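You operate a simulated robot arm through the tools that you are given. There is no shell and no other tool.

You run a simulated two-armed robot. Do the job below in one go: nothing can be reset, and whatever is moved stays where it is left.

## Task
Pick up the filter marked "wide" from the back of the spray bench with one hand, pass it to the other hand and put it on the bottom shelf of the spray bench. Set down upright: filter.

Only the result counts: the job must be done as asked and must still hold three seconds after the hand-in. Knocking over, shifting, dropping, spilling or breaking anything else fails it.

## Robot
Two 7-joint arms with three-finger grippers on one trunk, on a base that moves. Base frame: it is fixed to the floor where the robot stands at the start and does not move with it; the origin is under the middle of the robot, x ahead of it, y to its left, z up. Readings come in cm, degrees, newtons and seconds.
The left shoulder is at the start at [8.2, 12.6, 113.3], the right one opposite. With the tool pointing down near the work surface each hand reaches from about 36 to 84 cm from the robot's upright axis, wherever it stands, measured 20 degrees to its own side. Places, roughly: bottom shelf of the spray bench [-70, -190, 20]; filter [-100, -150, 100]. Payload 2.94 kg a hand.
The TCP of each hand is the grasp point between the finger pads, 3 cm short of the fingertips. In the tool frame z runs along the fingers and y along their closing line. The gripper opens to 12.8 cm; its body begins 9.3 cm behind the TCP.
Orientation is that of the tool frame in the base frame, as [roll, pitch, yaw] about the fixed x, y, z axes, in that order (R = Rz(yaw) Ry(pitch) Rx(roll)). With the fingers straight down and closing along the base's y, the tool's x points along the base's -x, its y along +y and its z along -z.

## Interface
- The arms move only by the tool step_arm. It takes "left_deltas", "right_deltas" or both (then of equal length, played together; a hand with none holds still); each is a list of rows, each a list of 3 entries, a list of its own where there are three numbers: the turn, a rotation vector about the tool's x, y, z in degrees, then the shift along the tool's x, y, z in cm, then the closure, from 0 (fully open) to 1 (shut). In form: [[[wx, wy, wz], [x, y, z], fingers], ...]. A call has 1 to 20 rows; each row shifts and turns the commanded pose from where the row before left it, along the tool's axes as they then stand. Rows are played at 5 a second. More than 5 cm and 8.6 degrees between two rows, or a gripper value outside its range, and nothing of the call is played. Where a pose cannot be reached the arm comes as near as it can. A force on the tool above 40 N (or 10 N above the force at the start of the call, whichever is more), or a blocked arm, ends the call early, and 0.2 s more pass. The fingers move at their own pace (about 8.42 cm/s each) and stop on an object; they squeeze with about 30 N. The grip force told is the motor's: it shows also when the fingers shut on nothing. Time passes only in rows, and 0.2 s behind the last, so rows that do not move let the fingers close. It gives the time, the measured TCP pose, the force on the tool (base axes), the opening and the grip force at its end, in the units of the frame above (readings bear some noise), with the torque about the TCP (base axes, N m) and any sound that the robot's microphone picked up.
- Cameras (640 x 400 px; columns grow to the right, rows downward): "scene" is now at [21.05, 3.62, 130.82]; the picture's right is [0.22, -0.98, 0.00], its down [-0.46, -0.10, -0.88] and it looks along [0.86, 0.19, -0.47] (base axes); focal length 222 px, centre (320, 200). "left" rides on the left gripper at [6.9, 1.5, -12] in its tool frame; the picture's right is [-0.21, 0.98, 0.00], its down [-0.82, -0.18, -0.54] and it looks along [-0.53, -0.12, 0.84] (tool axes); focal length 251 px, centre (320, 200). "right" rides on the right gripper at [6.9, -1.5, -12] in its tool frame; the picture's right is [0.21, 0.98, 0.00], its down [-0.82, 0.18, -0.54] and it looks along [-0.53, 0.12, 0.84] (tool axes); focal length 251 px, centre (320, 200). There is no depth. A picture from a camera that has moved, and an enlarged one, comes with that camera's place and axes in the base frame and with its lens. The place of the scene camera against the robot may be out by one fixed shift of up to 1.8 cm in any direction.
- capture(camera): a new picture of that camera. No time passes.
- raise_lower(by): moves the trunk up (or, below 0, down) by that many cm; the arms and the scene camera ride with it, the base frame stays. It gives what a move gives, with no picture.
- drive_base(legs): drives the robot by 1 to 6 legs, each [ahead, left, turn to the left] in cm, cm and degrees, along the robot's own axes; the way and the turn of a leg run together, so that a leg with both is an arc; at most 150 cm and 180 degrees a leg. The arms and the cameras ride along, it lands a little off, and it stops where it bumps. It gives what a move gives.
- pan_tilt(pan, tilt): turns the head with the scene camera to pan (to the left, within 80 degrees either way) and tilt (down, from -29 to 69), counted from straight ahead of the robot (the tilt from the chest, where the trunk bows). It gives what a move gives.
- zoom(camera, box): a new picture of the part [left, top, right, bottom] of that camera's present view, enlarged. No time passes.
- job_done(): hands the job in; it is judged then, once.

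Nothing tells you exact positions but the pictures and the camera data. Unless the task says otherwise, let go and move clear before handing in.

The tools are called as name(argument=value, ...) on one line, values as JSON. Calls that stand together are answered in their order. step_arm: Moves the arms, as the interface text tells. Its arguments: {"type":"object","properties":{"left_deltas":{"type":"array","items":{"type":"array"}},"right_deltas":{"type":"array","items":{"type":"array"}}},"required":[]} The other tools are called the same way: raise_lower (by) moves the trunk up or down; drive_base (legs) drives the base; pan_tilt (pan, tilt) turns the head that bears the scene camera; capture (camera) takes a picture; zoom (camera, box) takes an enlarged picture of a part of a camera's view; job_done () hands the job in.

At the start:

```text
time: 0.0
left_position: [42.95, 23.37, 111.94]
left_orientation: [-180.0, 0.0, -180.0]
left_ft_force: [0.8, -0.1, -0.6]
left_moment: [-0.02, 0.01, 0.01]
left_gripper_width: 12.82
left_grasp_force: 0.0
right_position: [54.48, -22.56, 113.0]
right_orientation: [180.0, 0.0, -180.0]
right_ft_force: [0.6, -0.2, -0.2]
right_moment: [0.01, 0.01, -0.04]
right_gripper_width: 12.8
right_grasp_force: 0.1
trunk travel left (down, up): [-35.0, 19.7]
robot x, y, heading: [-0.01, 0.26, -0.1]
head pan, tilt (commanded): [12.5, 28.3]
```

scene: 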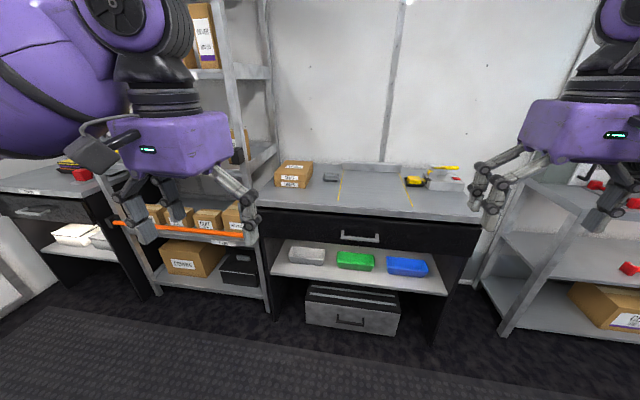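
right: 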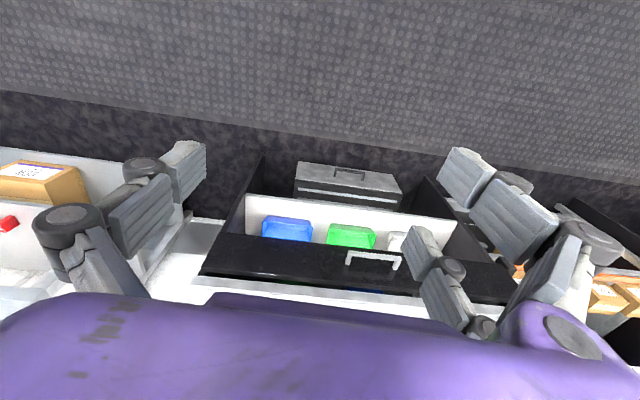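
left: 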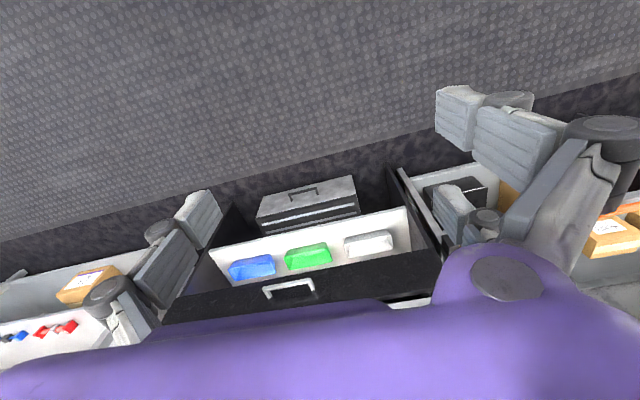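

I see a workbench with shelves ahead; the spray bench should be behind me to the right, around [-85, -170]. I'll turn the head right first to see what is there before driving.

pan_tilt(pan=-80, tilt=20)

capture(camera="scene")

```text
time: 1.7
left_position: [42.78, 23.33, 112.02]
left_orientation: [-180.0, 0.0, 179.9]
left_ft_force: [-0.5, -0.2, 0.0]
left_moment: [0.0, 0.0, -0.05]
left_gripper_width: 12.79
left_grasp_force: 0.0
right_position: [54.4, -22.5, 113.03]
right_orientation: [-180.0, 0.2, 180.0]
right_ft_force: [0.4, -0.2, 0.0]
right_moment: [0.0, 0.02, -0.01]
right_gripper_width: 12.81
right_grasp_force: 0.1
trunk travel left (down, up): [-35.0, 19.7]
robot x, y, heading: [0.01, 0.21, 0.1]
head pan, tilt (commanded): [-80.0, 20.0]
```

```text
taken
camera scene: at [13.78, -7.53, 132.16], right [-0.98, -0.17, 0.0], down [-0.06, 0.34, -0.94], along [0.16, -0.93, -0.34], focal length 222 px, centre (320, 200)
```

scene: 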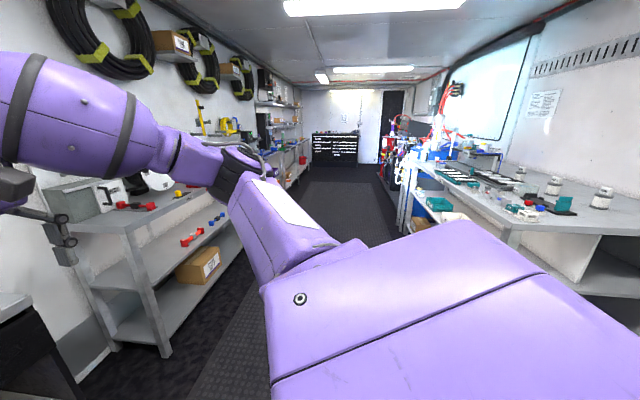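

The room is a corridor, with a long bench on the -x side holding several items. I'll turn the robot right to face down the corridor in -y, then look again.

drive_base(legs=[[10, 0, 0], [0, 0, -90]])

pan_tilt(pan=-40, tilt=20)

capture(camera="scene")

```text
time: 6.6
left_position: [33.95, -42.61, 111.98]
left_orientation: [-179.9, 0.0, 90.7]
left_ft_force: [0.3, -0.5, 0.4]
left_moment: [-0.01, 0.02, 0.04]
left_gripper_width: 12.83
left_grasp_force: 0.0
right_position: [-11.79, -54.8, 113.01]
right_orientation: [179.9, 0.1, 90.8]
right_ft_force: [-0.2, -0.7, -0.2]
right_moment: [-0.01, 0.01, 0.02]
right_gripper_width: 12.8
right_grasp_force: 0.0
trunk travel left (down, up): [-35.0, 19.7]
robot x, y, heading: [9.94, 0.32, -89.4]
head pan, tilt (commanded): [-80.0, 20.0]
```

```text
time: 7.7
left_position: [33.83, -42.63, 112.02]
left_orientation: [-180.0, 0.0, 90.8]
left_ft_force: [0.0, -0.7, -0.3]
left_moment: [0.02, 0.04, 0.03]
left_gripper_width: 12.79
left_grasp_force: 0.2
right_position: [-11.79, -54.69, 113.03]
right_orientation: [-180.0, 0.1, 90.6]
right_ft_force: [-0.4, -1.0, -0.3]
right_moment: [0.0, 0.02, -0.01]
right_gripper_width: 12.79
right_grasp_force: 0.1
trunk travel left (down, up): [-35.0, 19.7]
robot x, y, heading: [9.82, -0.12, -89.3]
head pan, tilt (commanded): [-40.0, 20.0]
```

```text
taken
camera scene: at [4.05, -17.97, 132.16], right [-0.77, 0.63, 0.0], down [0.22, 0.26, -0.94], along [-0.6, -0.73, -0.34], focal length 222 px, centre (320, 200)
```

scene: 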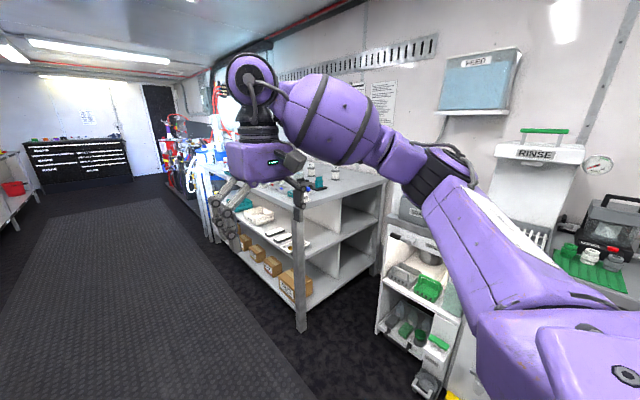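

The spray bench looks like the unit with posts and shelves whose near corner is around [-57, -112]. I'll drive along the corridor and then turn to face it.

drive_base(legs=[[75, 0, 0]])

pan_tilt(pan=-60, tilt=25)

capture(camera="scene")

capture(camera="right")

```text
time: 11.8
left_position: [35.05, -117.48, 111.9]
left_orientation: [180.0, 0.0, 90.8]
left_ft_force: [1.0, -0.3, -0.4]
left_moment: [0.0, -0.04, -0.01]
left_gripper_width: 12.79
left_grasp_force: 0.1
right_position: [-10.58, -129.65, 113.05]
right_orientation: [-180.0, 0.1, 90.8]
right_ft_force: [-0.6, 0.3, -0.1]
right_moment: [-0.02, 0.01, -0.03]
right_gripper_width: 12.82
right_grasp_force: 0.1
trunk travel left (down, up): [-35.0, 19.7]
robot x, y, heading: [11.46, -75.21, -89.2]
head pan, tilt (commanded): [-40.0, 20.0]
```

```text
time: 12.6
left_position: [34.97, -117.45, 111.93]
left_orientation: [180.0, 0.0, 90.8]
left_ft_force: [0.4, -0.3, 0.2]
left_moment: [0.0, 0.01, 0.0]
left_gripper_width: 12.81
left_grasp_force: 0.0
right_position: [-10.69, -129.77, 113.0]
right_orientation: [-180.0, 0.2, 90.7]
right_ft_force: [-0.2, 0.0, 0.9]
right_moment: [0.01, -0.01, -0.03]
right_gripper_width: 12.81
right_grasp_force: 0.1
trunk travel left (down, up): [-35.0, 19.7]
robot x, y, heading: [10.95, -75.04, -89.4]
head pan, tilt (commanded): [-60.0, 25.0]
```

```text
taken
camera scene: at [3.06, -90.47, 131.35], right [-0.51, 0.86, 0.0], down [0.36, 0.22, -0.91], along [-0.78, -0.46, -0.42], focal length 222 px, centre (320, 200)
```

scene: 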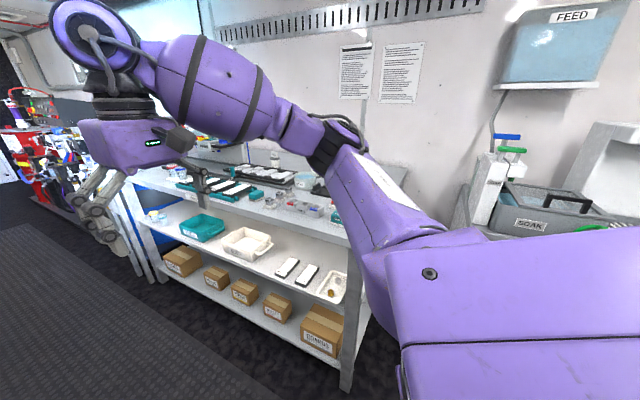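

```text
taken
camera right: at [-12.25, -122.84, 125.17], right [0.97, 0.23, 0.0], down [0.19, -0.82, 0.54], along [0.12, -0.53, -0.84], focal length 251 px, centre (320, 200)
```

right: 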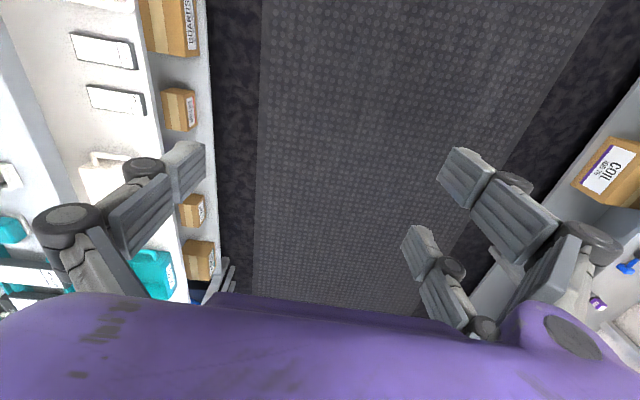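

The bench runs along -y from about y=-110, front edge near x=-57, with three levels. I'll drive on to about y=-150 and turn to face it.

drive_base(legs=[[80, 0, 0], [0, 0, -90]])

pan_tilt(pan=0, tilt=30)

capture(camera="scene")

capture(camera="right")

capture(camera="left")

```text
time: 20.7
left_position: [-29.77, -180.21, 112.01]
left_orientation: [180.0, -0.1, 1.5]
left_ft_force: [0.1, 0.1, -0.3]
left_moment: [-0.02, 0.02, -0.04]
left_gripper_width: 12.84
left_grasp_force: 0.0
right_position: [-42.64, -134.79, 113.03]
right_orientation: [179.9, 0.2, 1.5]
right_ft_force: [-0.9, 1.1, 0.4]
right_moment: [0.04, 0.03, 0.0]
right_gripper_width: 12.8
right_grasp_force: 0.0
trunk travel left (down, up): [-35.0, 19.7]
robot x, y, heading: [12.26, -155.62, -178.5]
head pan, tilt (commanded): [-60.0, 25.0]
```

```text
time: 22.0
left_position: [-29.83, -180.44, 111.98]
left_orientation: [-180.0, 0.1, 1.5]
left_ft_force: [0.3, 0.8, -0.1]
left_moment: [-0.01, 0.03, 0.0]
left_gripper_width: 12.81
left_grasp_force: 0.0
right_position: [-42.7, -134.71, 113.0]
right_orientation: [-179.9, 0.0, 1.5]
right_ft_force: [0.3, -0.5, 0.5]
right_moment: [-0.03, -0.01, 0.03]
right_gripper_width: 12.82
right_grasp_force: 0.0
trunk travel left (down, up): [-35.0, 19.7]
robot x, y, heading: [12.68, -155.96, -178.2]
head pan, tilt (commanded): [0.0, 30.0]
```

```text
taken
camera scene: at [-9.27, -154.73, 130.55], right [-0.03, 1.0, 0.0], down [0.5, 0.01, -0.87], along [-0.87, -0.02, -0.5], focal length 222 px, centre (320, 200)
```

scene: 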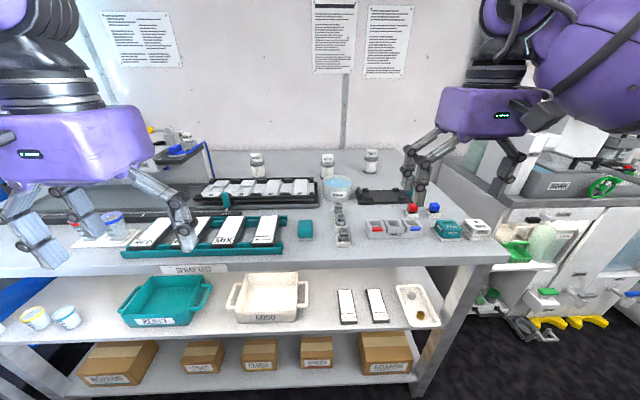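

```text
taken
camera right: at [-35.7, -132.99, 125.16], right [0.24, -0.97, 0.0], down [-0.82, -0.2, 0.54], along [-0.53, -0.13, -0.84], focal length 251 px, centre (320, 200)
```

right: 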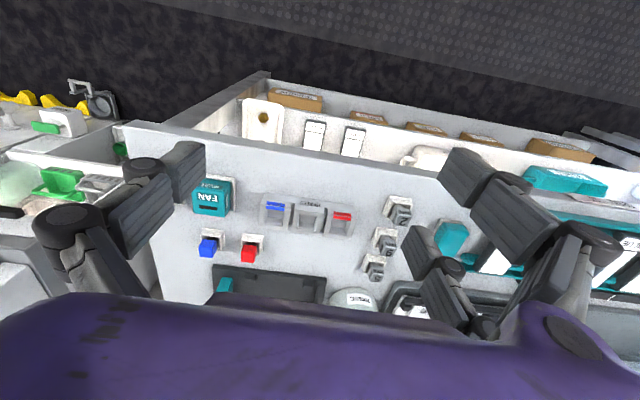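

```text
taken
camera left: at [-22.94, -181.73, 123.98], right [-0.19, -0.98, 0.0], down [-0.83, 0.16, 0.54], along [-0.53, 0.1, -0.84], focal length 251 px, centre (320, 200)
```

left: 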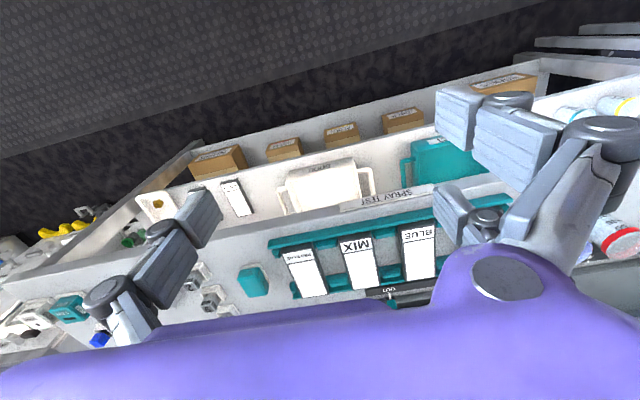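

The bench reads "SPRAY TEST", so this is the spray bench, with three white upright items at its back. I'll zoom in on those and on the bottom shelf.

zoom(camera="scene", box=[230, 130, 410, 243])

zoom(camera="scene", box=[60, 260, 460, 400])

zoom(camera="scene", box=[330, 130, 490, 260])

```text
3.54 times, centred on (320, 186) of scene
camera zoom: at [-9.27, -154.73, 130.55], right [-0.03, 1.0, 0.0], down [0.5, 0.01, -0.87], along [-0.87, -0.02, -0.5], focal length 787 px, centre (320, 248)
```

zoom: 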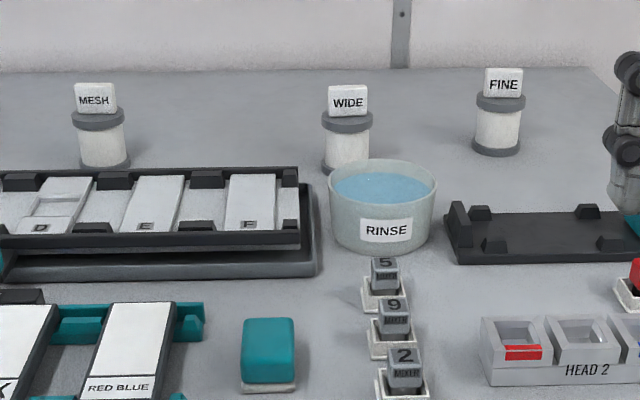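

```text
1.60 times, centred on (260, 330) of scene
camera zoom: at [-9.27, -154.73, 130.55], right [-0.03, 1.0, 0.0], down [0.5, 0.01, -0.87], along [-0.87, -0.02, -0.5], focal length 356 px, centre (416, -8)
```

zoom: 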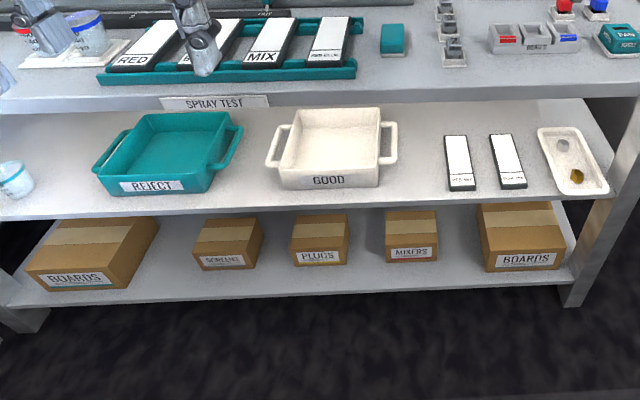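

```text
3.08 times, centred on (410, 195) of scene
camera zoom: at [-9.27, -154.73, 130.55], right [-0.03, 1.0, 0.0], down [0.5, 0.01, -0.87], along [-0.87, -0.02, -0.5], focal length 684 px, centre (43, 215)
```

zoom: 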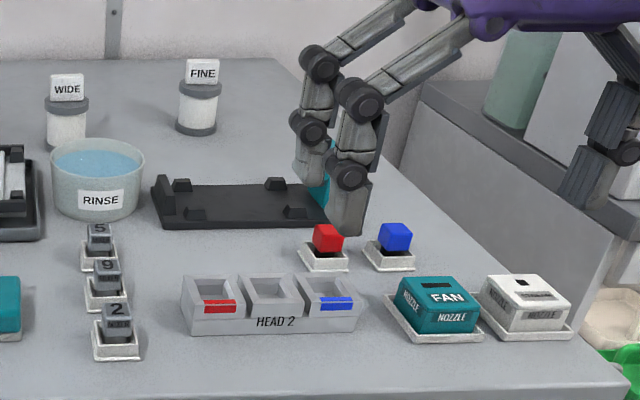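

The WIDE filter is the middle one, behind the RINSE bowl, around [-104, -153], with the bench top near z=88. I'll look down at the robot's own base to see how close I can park to the bench.

pan_tilt(pan=0, tilt=69)

capture(camera="scene")

zoom(camera="right", box=[0, 120, 640, 400])

```text
time: 23.1
left_position: [-29.82, -180.37, 111.92]
left_orientation: [180.0, 0.1, 1.6]
left_ft_force: [-0.3, -0.3, -0.3]
left_moment: [-0.02, 0.02, 0.04]
left_gripper_width: 12.81
left_grasp_force: 0.1
right_position: [-42.59, -134.72, 113.01]
right_orientation: [179.9, 0.1, 1.5]
right_ft_force: [-1.4, -0.4, 0.2]
right_moment: [-0.02, -0.02, -0.01]
right_gripper_width: 12.79
right_grasp_force: 0.0
trunk travel left (down, up): [-35.0, 19.7]
robot x, y, heading: [12.06, -155.6, -178.4]
head pan, tilt (commanded): [0.0, 68.8]
```

```text
taken
camera scene: at [-5.83, -154.65, 125.41], right [-0.03, 1.0, 0.0], down [0.93, 0.02, -0.36], along [-0.36, -0.01, -0.93], focal length 222 px, centre (320, 200)
```

scene: 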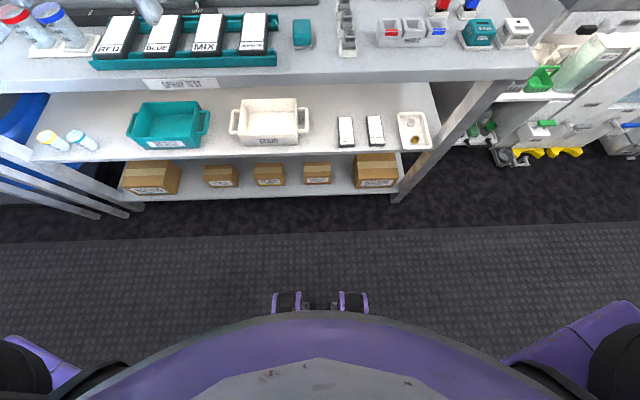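

```text
1.00 times, centred on (320, 260) of right (not enlarged: the box is as wide or as high as the picture)
camera zoom: at [-35.7, -132.99, 125.16], right [0.24, -0.97, 0.0], down [-0.82, -0.2, 0.54], along [-0.53, -0.13, -0.84], focal length 251 px, centre (320, 140)
```

zoom: 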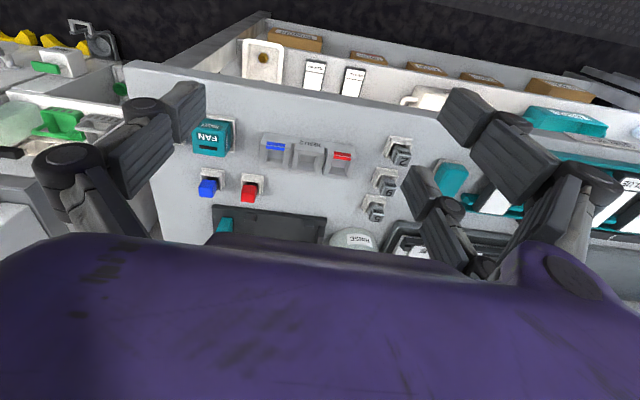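

The base front sits about 15–17 cm ahead of the axis, and the bench front edge is near x=-47. I'll drive 28 cm closer and use the new view to triangulate the filter.

drive_base(legs=[[28, 0, -1.5]])

pan_tilt(pan=0, tilt=35)

capture(camera="scene")

capture(camera="right")

capture(camera="left")

```text
time: 25.0
left_position: [-58.2, -179.38, 111.98]
left_orientation: [179.9, 0.0, -0.2]
left_ft_force: [-0.5, 0.5, 0.3]
left_moment: [-0.03, -0.06, -0.05]
left_gripper_width: 12.84
left_grasp_force: 0.1
right_position: [-69.82, -133.39, 113.08]
right_orientation: [180.0, 0.1, -0.1]
right_ft_force: [0.3, -0.5, -0.7]
right_moment: [0.02, 0.01, -0.01]
right_gripper_width: 12.78
right_grasp_force: 0.1
trunk travel left (down, up): [-35.0, 19.7]
robot x, y, heading: [-15.62, -156.08, 179.9]
head pan, tilt (commanded): [0.0, 68.8]
```

```text
time: 26.0
left_position: [-58.27, -179.42, 112.0]
left_orientation: [180.0, 0.0, 0.0]
left_ft_force: [0.7, 0.1, -0.4]
left_moment: [0.03, 0.01, 0.02]
left_gripper_width: 12.8
left_grasp_force: 0.1
right_position: [-69.77, -133.55, 113.06]
right_orientation: [180.0, 0.1, -0.2]
right_ft_force: [-0.1, 0.2, -0.7]
right_moment: [-0.01, 0.0, -0.02]
right_gripper_width: 12.77
right_grasp_force: 0.0
trunk travel left (down, up): [-35.0, 19.7]
robot x, y, heading: [-15.46, -156.12, 179.8]
head pan, tilt (commanded): [0.0, 35.0]
```

```text
taken
camera scene: at [-36.77, -154.46, 129.76], right [0.0, 1.0, 0.0], down [0.57, 0.0, -0.82], along [-0.82, 0.0, -0.57], focal length 222 px, centre (320, 200)
```

scene: 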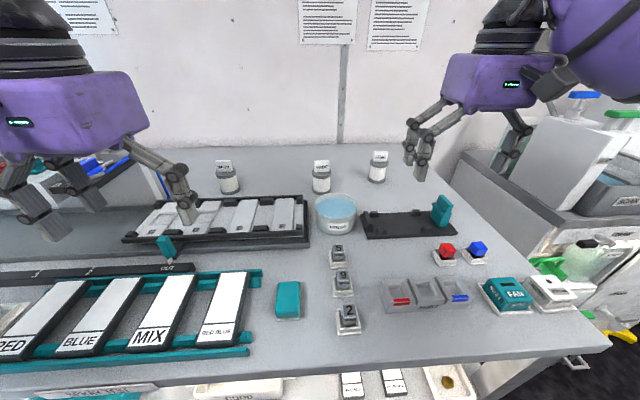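

```text
taken
camera right: at [-62.76, -131.95, 125.17], right [0.21, -0.98, 0.0], down [-0.82, -0.18, 0.54], along [-0.53, -0.11, -0.84], focal length 251 px, centre (320, 200)
```

right: 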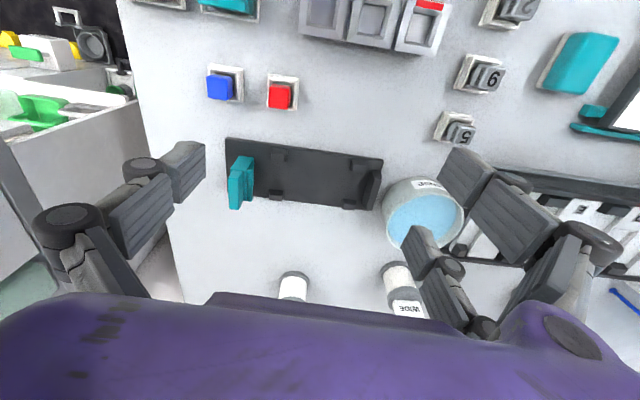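

```text
taken
camera left: at [-51.38, -181.06, 123.99], right [-0.22, -0.98, 0.0], down [-0.82, 0.18, 0.54], along [-0.53, 0.12, -0.84], focal length 251 px, centre (320, 200)
```

left: 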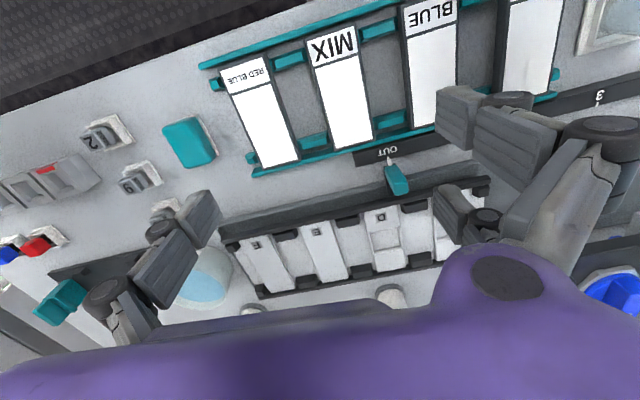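

The right wrist camera sees the WIDE filter too, so I can triangulate it. I'll zoom in on both views.

zoom(camera="right", box=[260, 170, 480, 330])

zoom(camera="scene", box=[270, 140, 410, 250])

zoom(camera="scene", box=[380, 0, 640, 220])

```text
2.50 times, centred on (370, 250) of right
camera zoom: at [-62.76, -131.95, 125.17], right [0.21, -0.98, 0.0], down [-0.82, -0.18, 0.54], along [-0.53, -0.11, -0.84], focal length 629 px, centre (195, 75)
```

zoom: 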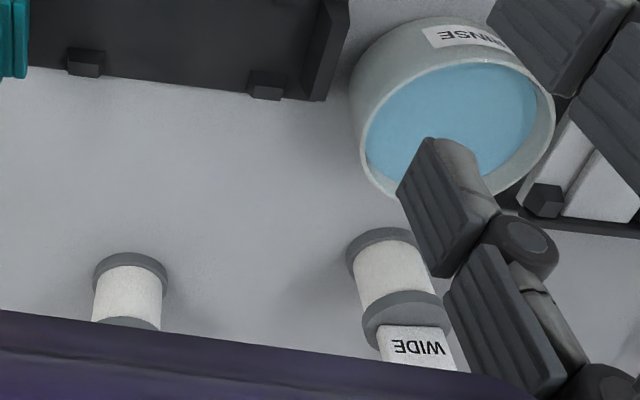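

```text
3.64 times, centred on (340, 195) of scene
camera zoom: at [-36.77, -154.46, 129.76], right [0.0, 1.0, 0.0], down [0.57, 0.0, -0.82], along [-0.82, 0.0, -0.57], focal length 809 px, centre (247, 218)
```

zoom: 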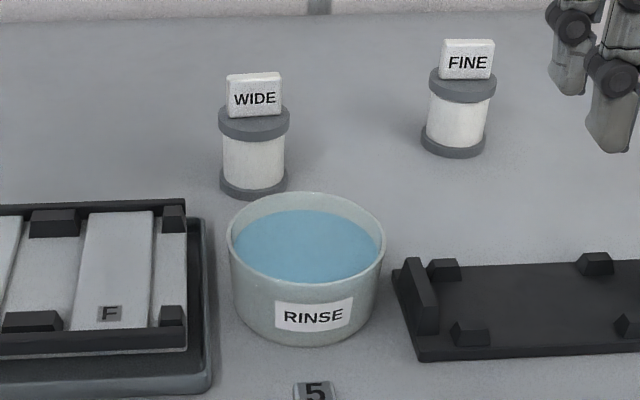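

```text
1.82 times, centred on (510, 110) of scene
camera zoom: at [-36.77, -154.46, 129.76], right [0.0, 1.0, 0.0], down [0.57, 0.0, -0.82], along [-0.82, 0.0, -0.57], focal length 404 px, centre (-26, 364)
```

zoom: 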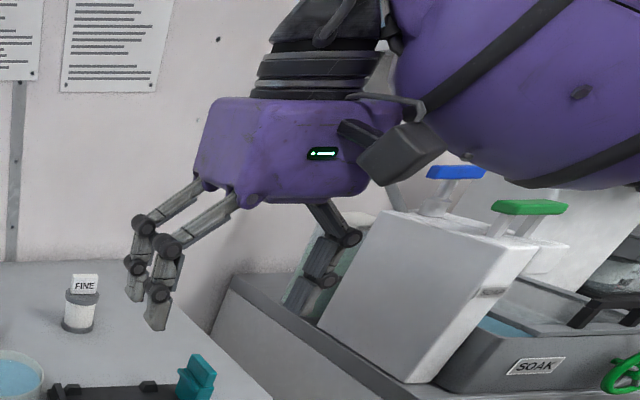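

Triangulating puts the filter base centre near [-96, -153.9, 92.8], flange radius about 3 cm and height about 10 cm including the tag. I'll check this against the left wrist camera.

zoom(camera="left", box=[160, 220, 320, 330])

```text
3.64 times, centred on (240, 275) of left
camera zoom: at [-51.38, -181.06, 123.99], right [-0.22, -0.98, 0.0], down [-0.82, 0.18, 0.54], along [-0.53, 0.12, -0.84], focal length 914 px, centre (611, -73)
```

zoom: 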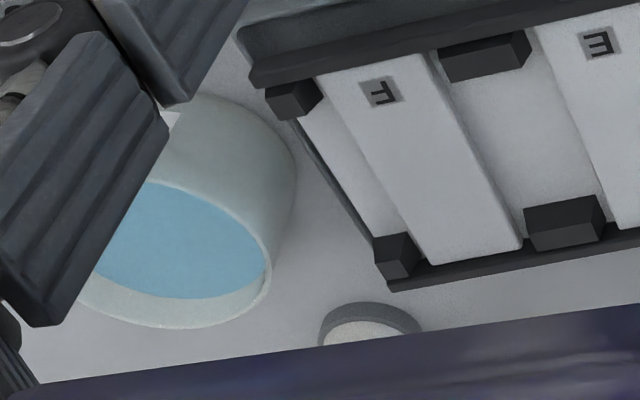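

The two wrist cameras agree closely: filter base centre about [-98.7, -155.8, 90.3]. Before picking, I'll test in free air the wrist poses the hand-over needs: right hand turned 90° about its axis, left hand pointing forward and level.

step_arm(right_deltas=[[[0, 0, 7.5], [0, 0, 0], 0], [[0, 0, 7.5], [0, 0, 0], 0], [[0, 0, 7.5], [0, 0, 0], 0], [[0, 0, 7.5], [0, 0, 0], 0], [[0, 0, 7.5], [0, 0, 0], 0], [[0, 0, 7.5], [0, 0, 0], 0], [[0, 0, 7.5], [0, 0, 0], 0], [[0, 0, 7.5], [0, 0, 0], 0], [[0, 0, 7.5], [0, 0, 0], 0], [[0, 0, 7.5], [0, 0, 0], 0], [[0, 0, 7.5], [0, 0, 0], 0], [[0, 0, 7.5], [0, 0, 0], 0]])

step_arm(left_deltas=[[[0, 0, 0], [-5, 0, 0], 0], [[0, 0, 0], [-5, 0, 0], 0], [[0, 0, 0], [-5, 0, 0], 0], [[0, 0, 0], [-4, 0, 0], 0], [[0, -7.5, 0], [0, 0, 0], 0], [[0, -7.5, 0], [0, 0, 0], 0], [[0, -7.5, 0], [0, 0, 0], 0], [[0, -7.5, 0], [0, 0, 0], 0], [[0, -7.5, 0], [0, 0, 0], 0], [[0, -7.5, 0], [0, 0, 0], 0], [[0, -7.5, 0], [0, 0, 0], 0], [[0, -7.5, 0], [0, 0, 0], 0], [[0, -7.5, 0], [0, 0, 0], 0], [[0, -7.5, 0], [0, 0, 0], 0], [[0, -7.5, 0], [0, 0, 0], 0], [[0, -7.5, 0], [0, 0, 0], 0], [[0, 0, 0], [0, 0, 0], 0]])

capture(camera="scene")

capture(camera="right")

```text
time: 28.6
left_position: [-58.33, -179.45, 112.0]
left_orientation: [180.0, 0.0, -0.1]
left_ft_force: [-0.4, 0.1, 0.1]
left_moment: [0.01, 0.0, 0.01]
left_gripper_width: 12.8
left_grasp_force: 0.0
right_position: [-69.83, -133.55, 113.06]
right_orientation: [179.8, 0.1, -90.2]
right_ft_force: [0.7, 0.4, 0.9]
right_moment: [-0.02, 0.0, 0.0]
right_gripper_width: 12.8
right_grasp_force: 0.0
trunk travel left (down, up): [-35.0, 19.7]
robot x, y, heading: [-15.53, -156.21, 179.8]
head pan, tilt (commanded): [0.0, 35.0]
```

```text
time: 32.2
left_position: [-77.25, -179.33, 112.02]
left_orientation: [15.6, 89.9, -164.3]
left_ft_force: [-0.4, -0.6, -0.7]
left_moment: [0.01, -0.01, 0.0]
left_gripper_width: 12.8
left_grasp_force: 0.0
right_position: [-69.81, -133.56, 113.16]
right_orientation: [179.9, 0.0, -90.2]
right_ft_force: [-0.4, 0.4, 0.1]
right_moment: [0.0, 0.0, 0.01]
right_gripper_width: 12.8
right_grasp_force: 0.0
trunk travel left (down, up): [-35.0, 19.7]
robot x, y, heading: [-15.14, -156.48, 179.8]
head pan, tilt (commanded): [0.0, 35.0]
```

```text
taken
camera scene: at [-36.76, -154.44, 129.78], right [0.0, 1.0, 0.0], down [0.57, 0.0, -0.82], along [-0.82, 0.0, -0.57], focal length 222 px, centre (320, 200)
```

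scene: 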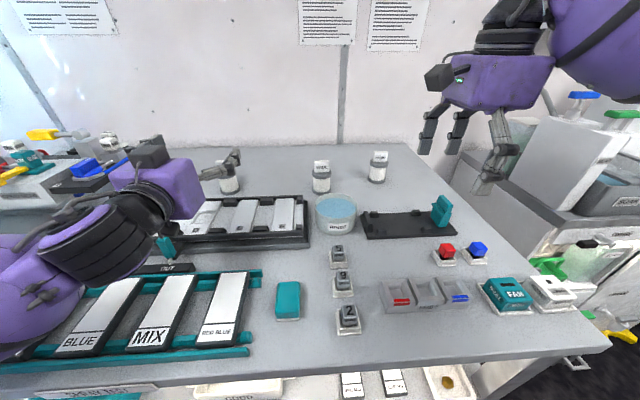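

```text
taken
camera right: at [-68.16, -140.35, 125.17], right [-0.98, -0.21, 0.0], down [-0.18, 0.82, 0.54], along [-0.12, 0.53, -0.84], focal length 251 px, centre (320, 200)
```

right: 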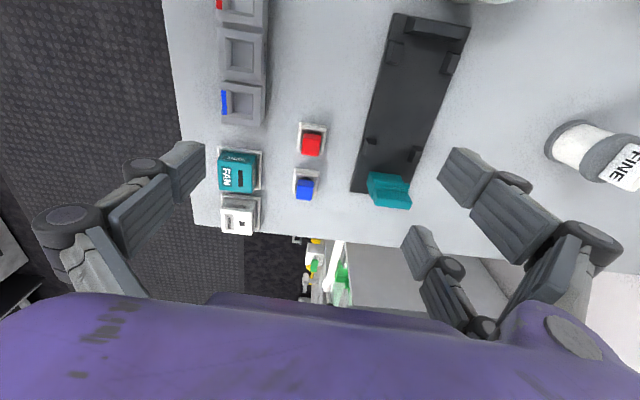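

Both test poses are reachable. I'll check the left wrist camera and look at the left hand's geometry more closely.

capture(camera="left")

zoom(camera="scene", box=[0, 100, 340, 312])

```text
taken
camera left: at [-65.3, -181.03, 105.09], right [0.0, -0.98, 0.22], down [0.54, 0.18, 0.82], along [-0.84, 0.12, 0.53], focal length 251 px, centre (320, 200)
```

left: 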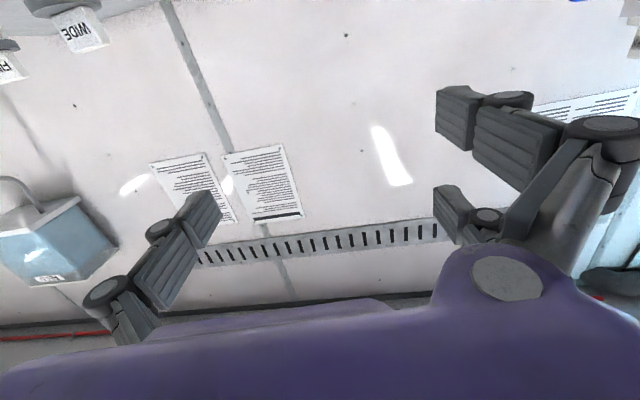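

```text
1.88 times, centred on (170, 206) of scene
camera zoom: at [-36.76, -154.44, 129.78], right [0.0, 1.0, 0.0], down [0.57, 0.0, -0.82], along [-0.82, 0.0, -0.57], focal length 419 px, centre (602, 189)
```

zoom: 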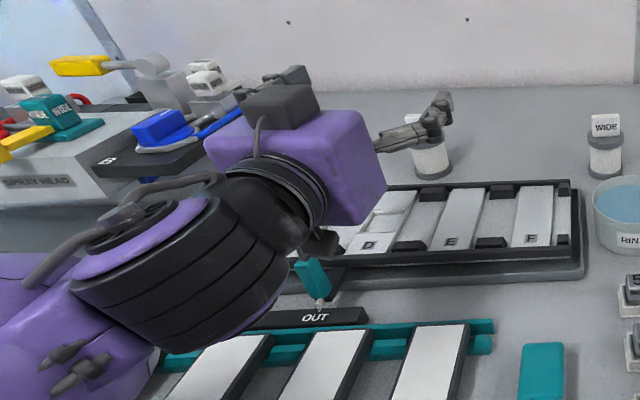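

The left camera sits underneath in the level pose, as expected. Now I'll turn the right hand back to its first yaw, move the left hand aside, and drive 7 cm closer so the filter is within easy reach.

step_arm(left_deltas=[[[0, 0, 0], [0, 0.7, -0.8], 0], [[0, 0, 0], [0, 0.7, -0.8], 0], [[0, 0, 0], [0, 0.7, -0.8], 0], [[0, 0, 0], [0, 0.7, -0.8], 0], [[0, 0, 0], [0, 0.7, -0.8], 0], [[0, 0, 0], [0, 0.7, -0.8], 0], [[0, 0, 0], [0, 0.7, -0.8], 0], [[0, 0, 0], [0, 0.7, -0.8], 0], [[0, 0, 0], [0, 0.7, -0.8], 0], [[0, 0, 0], [0, 0.7, -0.8], 0], [[0, 0, 0], [0, 0.7, -0.8], 0], [[0, 0, 0], [0, 0.7, -0.8], 0]], right_deltas=[[[0, 0, -7.5], [0, 0, 0], 0], [[0, 0, -7.5], [0, 0, 0], 0], [[0, 0, -7.5], [0, 0, 0], 0], [[0, 0, -7.5], [0, 0, 0], 0], [[0, 0, -7.5], [0, 0, 0], 0], [[0, 0, -7.5], [0, 0, 0], 0], [[0, 0, -7.5], [0, 0, 0], 0], [[0, 0, -7.5], [0, 0, 0], 0], [[0, 0, -7.5], [0, 0, 0], 0], [[0, 0, -7.5], [0, 0, 0], 0], [[0, 0, -7.5], [0, 0, 0], 0], [[0, 0, -7.5], [0, 0, 0], 0]])

drive_base(legs=[[7, 0, 0]])

capture(camera="scene")

capture(camera="right")

```text
time: 34.8
left_position: [-72.5, -186.98, 112.14]
left_orientation: [-21.9, 89.9, 157.9]
left_ft_force: [-0.5, -0.7, -0.5]
left_moment: [-0.01, -0.02, -0.02]
left_gripper_width: 12.82
left_grasp_force: 0.1
left hand out of reach, approached as far as the arm can: row 2, 3, 4, 5, 6, 7, 8, 9, 10, 11
right_position: [-69.56, -133.62, 113.24]
right_orientation: [-179.9, 0.1, -0.1]
right_ft_force: [-1.0, -0.1, 0.2]
right_moment: [0.02, 0.02, -0.01]
right_gripper_width: 12.8
right_grasp_force: 0.0
trunk travel left (down, up): [-35.0, 19.7]
robot x, y, heading: [-15.42, -156.06, 179.9]
head pan, tilt (commanded): [0.0, 35.0]
```

```text
time: 35.8
left_position: [-79.58, -186.97, 112.2]
left_orientation: [121.3, 90.0, -58.8]
left_ft_force: [-0.3, 0.6, 0.1]
left_moment: [-0.03, -0.01, -0.02]
left_gripper_width: 12.83
left_grasp_force: 0.2
right_position: [-76.71, -133.52, 113.09]
right_orientation: [-180.0, 0.0, -0.1]
right_ft_force: [0.2, -0.3, 0.1]
right_moment: [0.02, -0.04, -0.02]
right_gripper_width: 12.81
right_grasp_force: 0.0
trunk travel left (down, up): [-35.0, 19.7]
robot x, y, heading: [-22.47, -156.01, 179.9]
head pan, tilt (commanded): [0.0, 35.0]
```

```text
taken
camera scene: at [-43.77, -154.47, 129.76], right [0.0, 1.0, 0.0], down [0.57, 0.0, -0.82], along [-0.82, 0.0, -0.57], focal length 222 px, centre (320, 200)
```

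scene: 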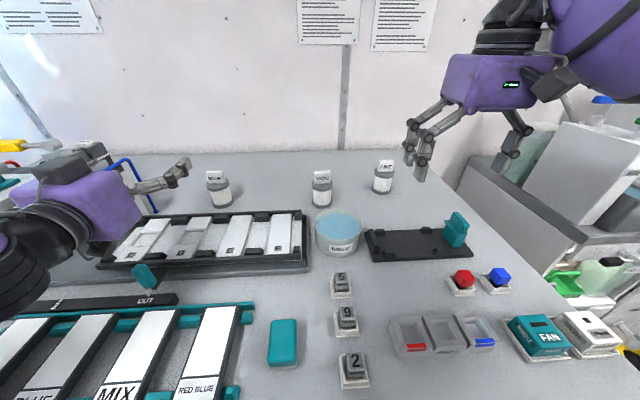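

```text
taken
camera right: at [-69.77, -131.97, 125.15], right [0.21, -0.98, 0.0], down [-0.82, -0.18, 0.54], along [-0.53, -0.12, -0.84], focal length 251 px, centre (320, 200)
```

right: 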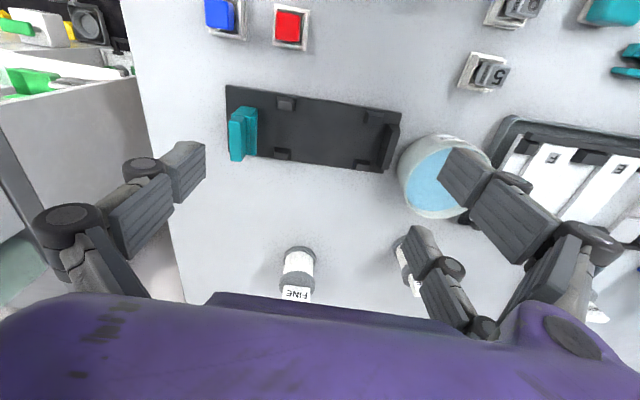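

The filter should be at about [-98.7, -155.8] with its tag top near z=100. I'll move the right hand above it at z=113, well clear, and look down with the wrist camera.

step_arm(right_deltas=[[[0, 0, 0], [-2.7, 2.75, 0], 0], [[0, 0, 0], [-2.7, 2.75, 0], 0], [[0, 0, 0], [-2.7, 2.75, 0], 0], [[0, 0, 0], [-2.7, 2.75, 0], 0], [[0, 0, 0], [-2.7, 2.75, 0], 0], [[0, 0, 0], [-2.7, 2.75, 0], 0], [[0, 0, 0], [-2.7, 2.75, 0], 0], [[0, 0, 0], [-2.7, 2.75, 0], 0], [[0, 0, 0], [0, 0, 0], 0], [[0, 0, 0], [0, 0, 0], 0]])

capture(camera="right")

capture(camera="scene")

```text
time: 38.0
left_position: [-79.53, -186.98, 112.14]
left_orientation: [-45.2, 90.0, 134.8]
left_ft_force: [-0.1, 0.0, -0.8]
left_moment: [0.02, 0.02, -0.02]
left_gripper_width: 12.8
left_grasp_force: 0.2
right_position: [-97.96, -155.44, 113.03]
right_orientation: [-180.0, 0.1, 0.1]
right_ft_force: [-0.1, 0.1, 1.0]
right_moment: [0.03, 0.0, 0.01]
right_gripper_width: 12.78
right_grasp_force: 0.0
right hand out of reach, approached as far as the arm can: row 8
trunk travel left (down, up): [-35.0, 19.7]
robot x, y, heading: [-22.13, -155.94, 179.8]
head pan, tilt (commanded): [0.0, 35.0]
```

```text
taken
camera right: at [-91.03, -153.84, 125.17], right [0.21, -0.98, 0.0], down [-0.82, -0.18, 0.54], along [-0.53, -0.11, -0.84], focal length 251 px, centre (320, 200)
```

right: 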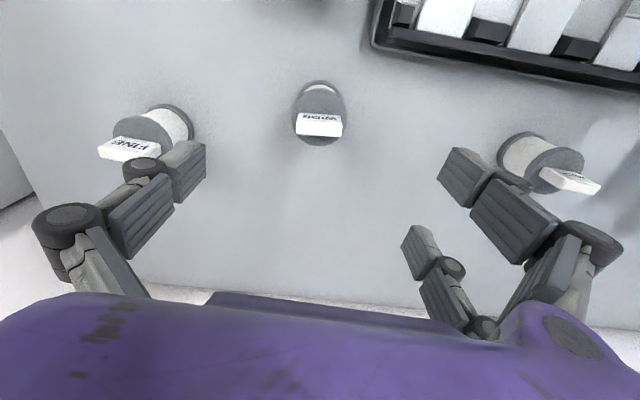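

```text
taken
camera scene: at [-43.7, -154.56, 129.77], right [0.0, 1.0, 0.0], down [0.57, 0.0, -0.82], along [-0.82, 0.0, -0.57], focal length 222 px, centre (320, 200)
```

scene: 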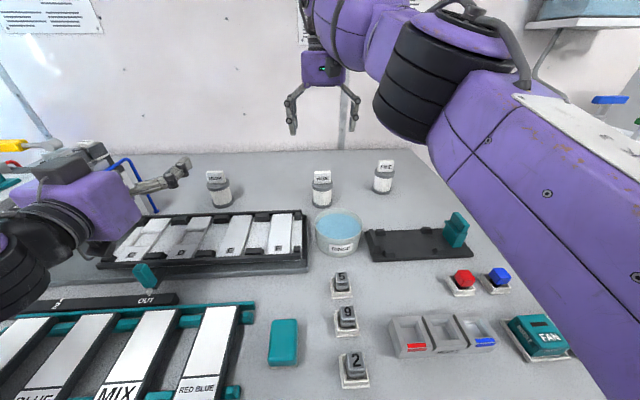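

The arm is nearly at its limit at this height, and reach improves lower down. I'll zoom in on the filter from directly above.

zoom(camera="right", box=[240, 60, 400, 160])

```text
4.00 times, centred on (320, 110) of right
camera zoom: at [-91.03, -153.84, 125.17], right [0.21, -0.98, 0.0], down [-0.82, -0.18, 0.54], along [-0.53, -0.11, -0.84], focal length 1006 px, centre (320, 560)
```

zoom: 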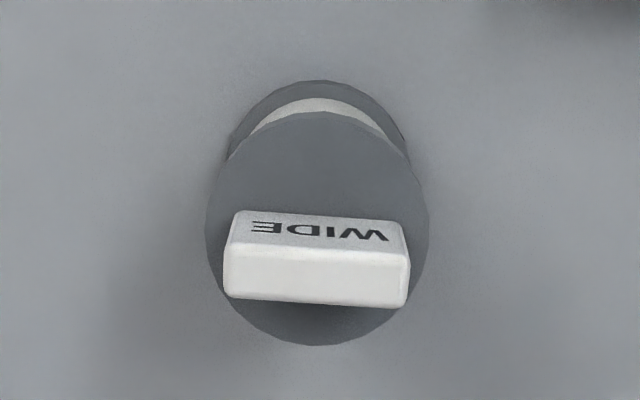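

From above, the filter centre comes out at about [-98.65, -155.4]. I'll lower the right hand to just above the tag and re-check reach and alignment.

step_arm(right_deltas=[[[0, 0, 0], [0, 0, 3], 0], [[0, 0, 0], [0, 0, 3], 0], [[0, 0, 0], [0, 0, 2.5], 0], [[0, 0, 0], [0, 0, 0], 0]])

capture(camera="right")

```text
time: 39.0
left_position: [-79.5, -187.02, 112.16]
left_orientation: [18.5, 90.0, -161.7]
left_ft_force: [0.5, 0.4, 0.0]
left_moment: [-0.04, 0.02, 0.0]
left_gripper_width: 12.77
left_grasp_force: 0.1
right_position: [-98.09, -155.39, 104.7]
right_orientation: [179.9, 0.1, -0.1]
right_ft_force: [-0.2, -0.4, 0.0]
right_moment: [0.06, 0.0, 0.01]
right_gripper_width: 12.81
right_grasp_force: 0.0
trunk travel left (down, up): [-35.0, 19.7]
robot x, y, heading: [-22.07, -156.25, 179.9]
head pan, tilt (commanded): [0.0, 35.0]
```

```text
taken
camera right: at [-91.02, -153.83, 116.75], right [0.21, -0.98, 0.0], down [-0.82, -0.18, 0.54], along [-0.53, -0.11, -0.84], focal length 251 px, centre (320, 200)
```

right: 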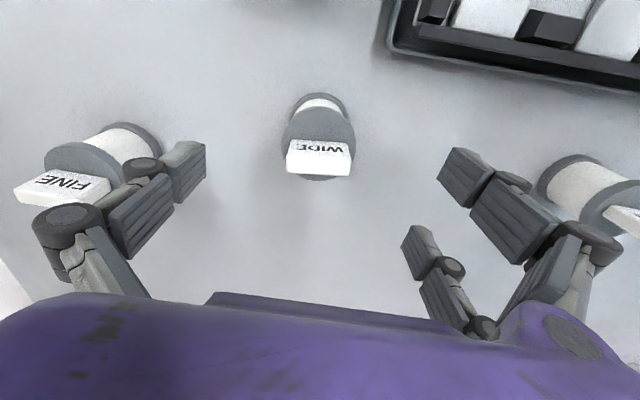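

zoom(camera="right", box=[240, 80, 400, 190])

```text
3.64 times, centred on (320, 135) of right
camera zoom: at [-91.02, -153.83, 116.75], right [0.21, -0.98, 0.0], down [-0.82, -0.18, 0.54], along [-0.53, -0.11, -0.84], focal length 914 px, centre (320, 436)
```

zoom: 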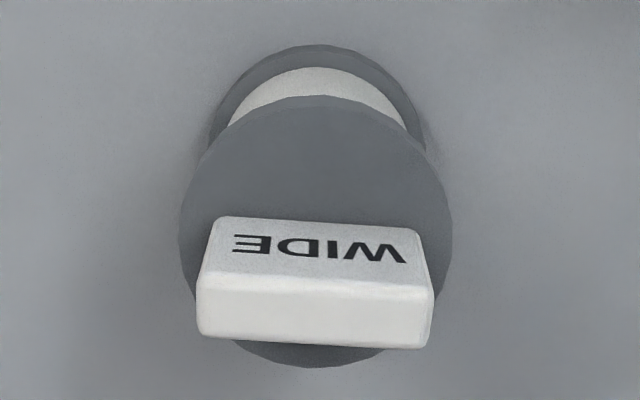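

Apparent-size scaling confirms flange radius 3.18 cm and top-flange height z≈96.4, with the centre at [-98.64, -155.35]. I'll lower the open fingers around it with a 0.5 cm forward correction.

step_arm(right_deltas=[[[0, 0, 0], [-0.5, 0, 2.6], 0], [[0, 0, 0], [0, 0, 2.6], 0], [[0, 0, 0], [0, 0, 2.6], 0], [[0, 0, 0], [0, 0, 0], 0]])

capture(camera="right")

zoom(camera="scene", box=[240, 60, 420, 250])

```text
time: 40.0
left_position: [-79.51, -186.88, 112.21]
left_orientation: [23.5, 90.0, -156.8]
left_ft_force: [-0.3, -0.8, -0.3]
left_moment: [0.02, 0.02, -0.02]
left_gripper_width: 12.8
left_grasp_force: 0.0
right_position: [-98.42, -155.27, 96.79]
right_orientation: [180.0, 0.1, -0.1]
right_ft_force: [0.3, -0.1, -0.6]
right_moment: [0.01, 0.0, 0.0]
right_gripper_width: 12.82
right_grasp_force: 0.2
trunk travel left (down, up): [-35.0, 19.7]
robot x, y, heading: [-21.77, -155.94, 180.1]
head pan, tilt (commanded): [0.0, 35.0]
```

```text
taken
camera right: at [-91.53, -153.79, 108.93], right [0.21, -0.98, 0.0], down [-0.82, -0.18, 0.54], along [-0.53, -0.12, -0.84], focal length 251 px, centre (320, 200)
```

right: 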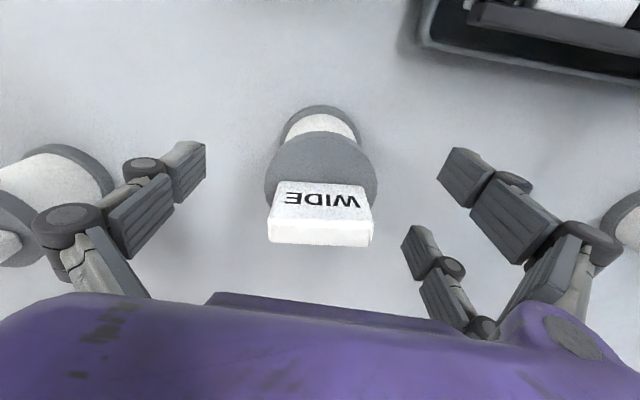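

```text
2.11 times, centred on (330, 155) of scene
camera zoom: at [-43.66, -154.48, 129.78], right [0.0, 1.0, 0.0], down [0.57, 0.0, -0.82], along [-0.82, 0.0, -0.57], focal length 468 px, centre (299, 295)
```

zoom: 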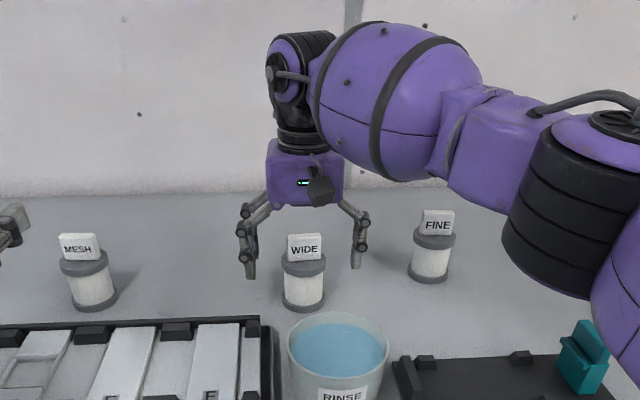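

Aligned well. I'll lower the last 2.8 cm, then close on the filter.

step_arm(right_deltas=[[[0, 0, 0], [-0.15, 0, 1.4], 0], [[0, 0, 0], [0, 0, 1.4], 0], [[0, 0, 0], [0, 0, 0], 0]])

zoom(camera="scene", box=[270, 100, 390, 220])

capture(camera="right")

```text
time: 40.8
left_position: [-79.65, -186.87, 112.3]
left_orientation: [36.8, 89.9, -143.1]
left_ft_force: [0.2, 0.2, 0.0]
left_moment: [0.02, 0.01, 0.0]
left_gripper_width: 12.8
left_grasp_force: 0.0
right_position: [-98.72, -155.34, 93.93]
right_orientation: [180.0, 0.1, -0.1]
right_ft_force: [-1.2, -0.1, 0.6]
right_moment: [0.01, -0.03, -0.01]
right_gripper_width: 12.82
right_grasp_force: 0.0
trunk travel left (down, up): [-35.0, 19.7]
robot x, y, heading: [-22.2, -156.14, 179.9]
head pan, tilt (commanded): [0.0, 35.0]
```

```text
3.33 times, centred on (330, 160) of scene
camera zoom: at [-43.69, -154.47, 129.78], right [0.0, 1.0, 0.0], down [0.57, 0.0, -0.82], along [-0.82, 0.0, -0.57], focal length 742 px, centre (287, 333)
```

zoom: 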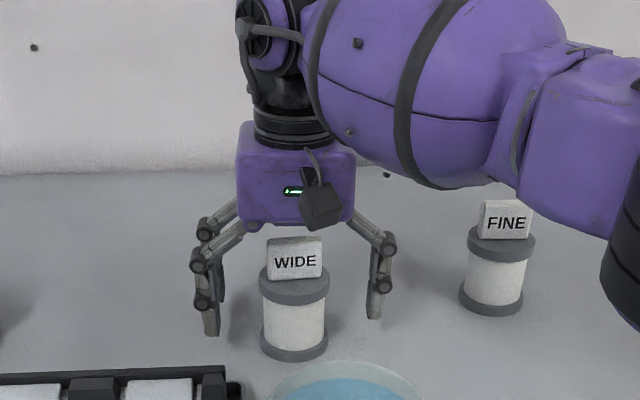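

```text
taken
camera right: at [-91.74, -153.8, 106.07], right [0.21, -0.98, 0.0], down [-0.82, -0.18, 0.54], along [-0.53, -0.11, -0.84], focal length 251 px, centre (320, 200)
```

right: 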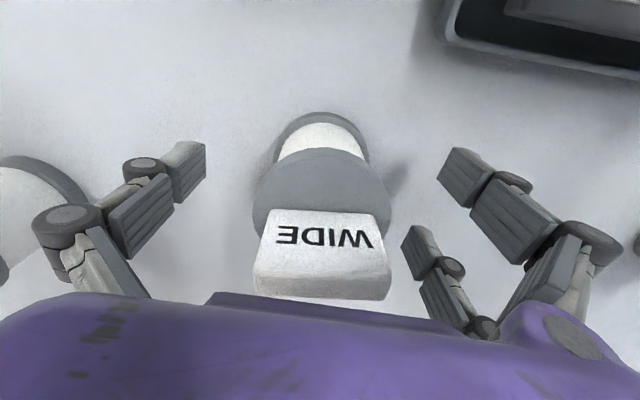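

The open fingers straddle the filter with the palm clear of the tag. Closing the right hand now.

step_arm(right_deltas=[[[0, 0, 0], [0, 0, 0], 0.3], [[0, 0, 0], [0, 0, 0], 0.5], [[0, 0, 0], [0, 0, 0], 0.7], [[0, 0, 0], [0, 0, 0], 1], [[0, 0, 0], [0, 0, 0], 1], [[0, 0, 0], [0, 0, 0], 1], [[0, 0, 0], [0, 0, 0], 1]])

capture(camera="right")

zoom(camera="scene", box=[270, 100, 390, 220])

```text
time: 42.4
left_position: [-79.73, -186.98, 112.31]
left_orientation: [-136.7, 90.0, 43.2]
left_ft_force: [-0.2, 0.6, 0.6]
left_moment: [0.01, 0.0, 0.01]
left_gripper_width: 12.8
left_grasp_force: 0.0
right_position: [-98.79, -155.36, 94.03]
right_orientation: [-180.0, 0.1, 0.0]
right_ft_force: [0.0, 0.4, 1.2]
right_moment: [-0.05, -0.01, -0.02]
right_gripper_width: 5.58
right_grasp_force: 30.1
trunk travel left (down, up): [-35.0, 19.7]
robot x, y, heading: [-22.05, -156.13, 179.8]
head pan, tilt (commanded): [0.0, 35.0]
```

```text
taken
camera right: at [-91.75, -153.8, 106.09], right [0.21, -0.98, 0.0], down [-0.82, -0.18, 0.54], along [-0.53, -0.12, -0.84], focal length 251 px, centre (320, 200)
```

right: 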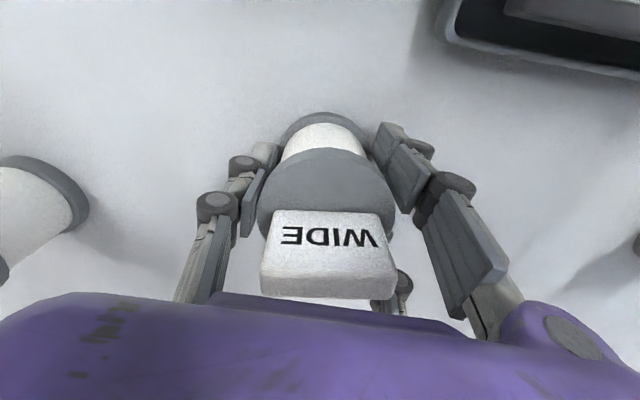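

```text
3.33 times, centred on (330, 160) of scene
camera zoom: at [-43.69, -154.47, 129.77], right [0.0, 1.0, 0.0], down [0.57, 0.0, -0.82], along [-0.82, 0.0, -0.57], focal length 742 px, centre (287, 333)
```

zoom: 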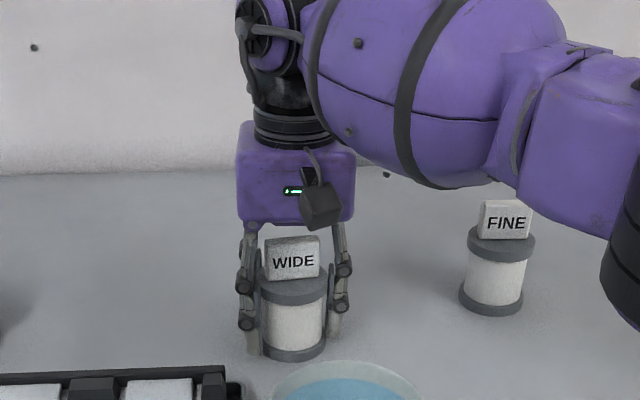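

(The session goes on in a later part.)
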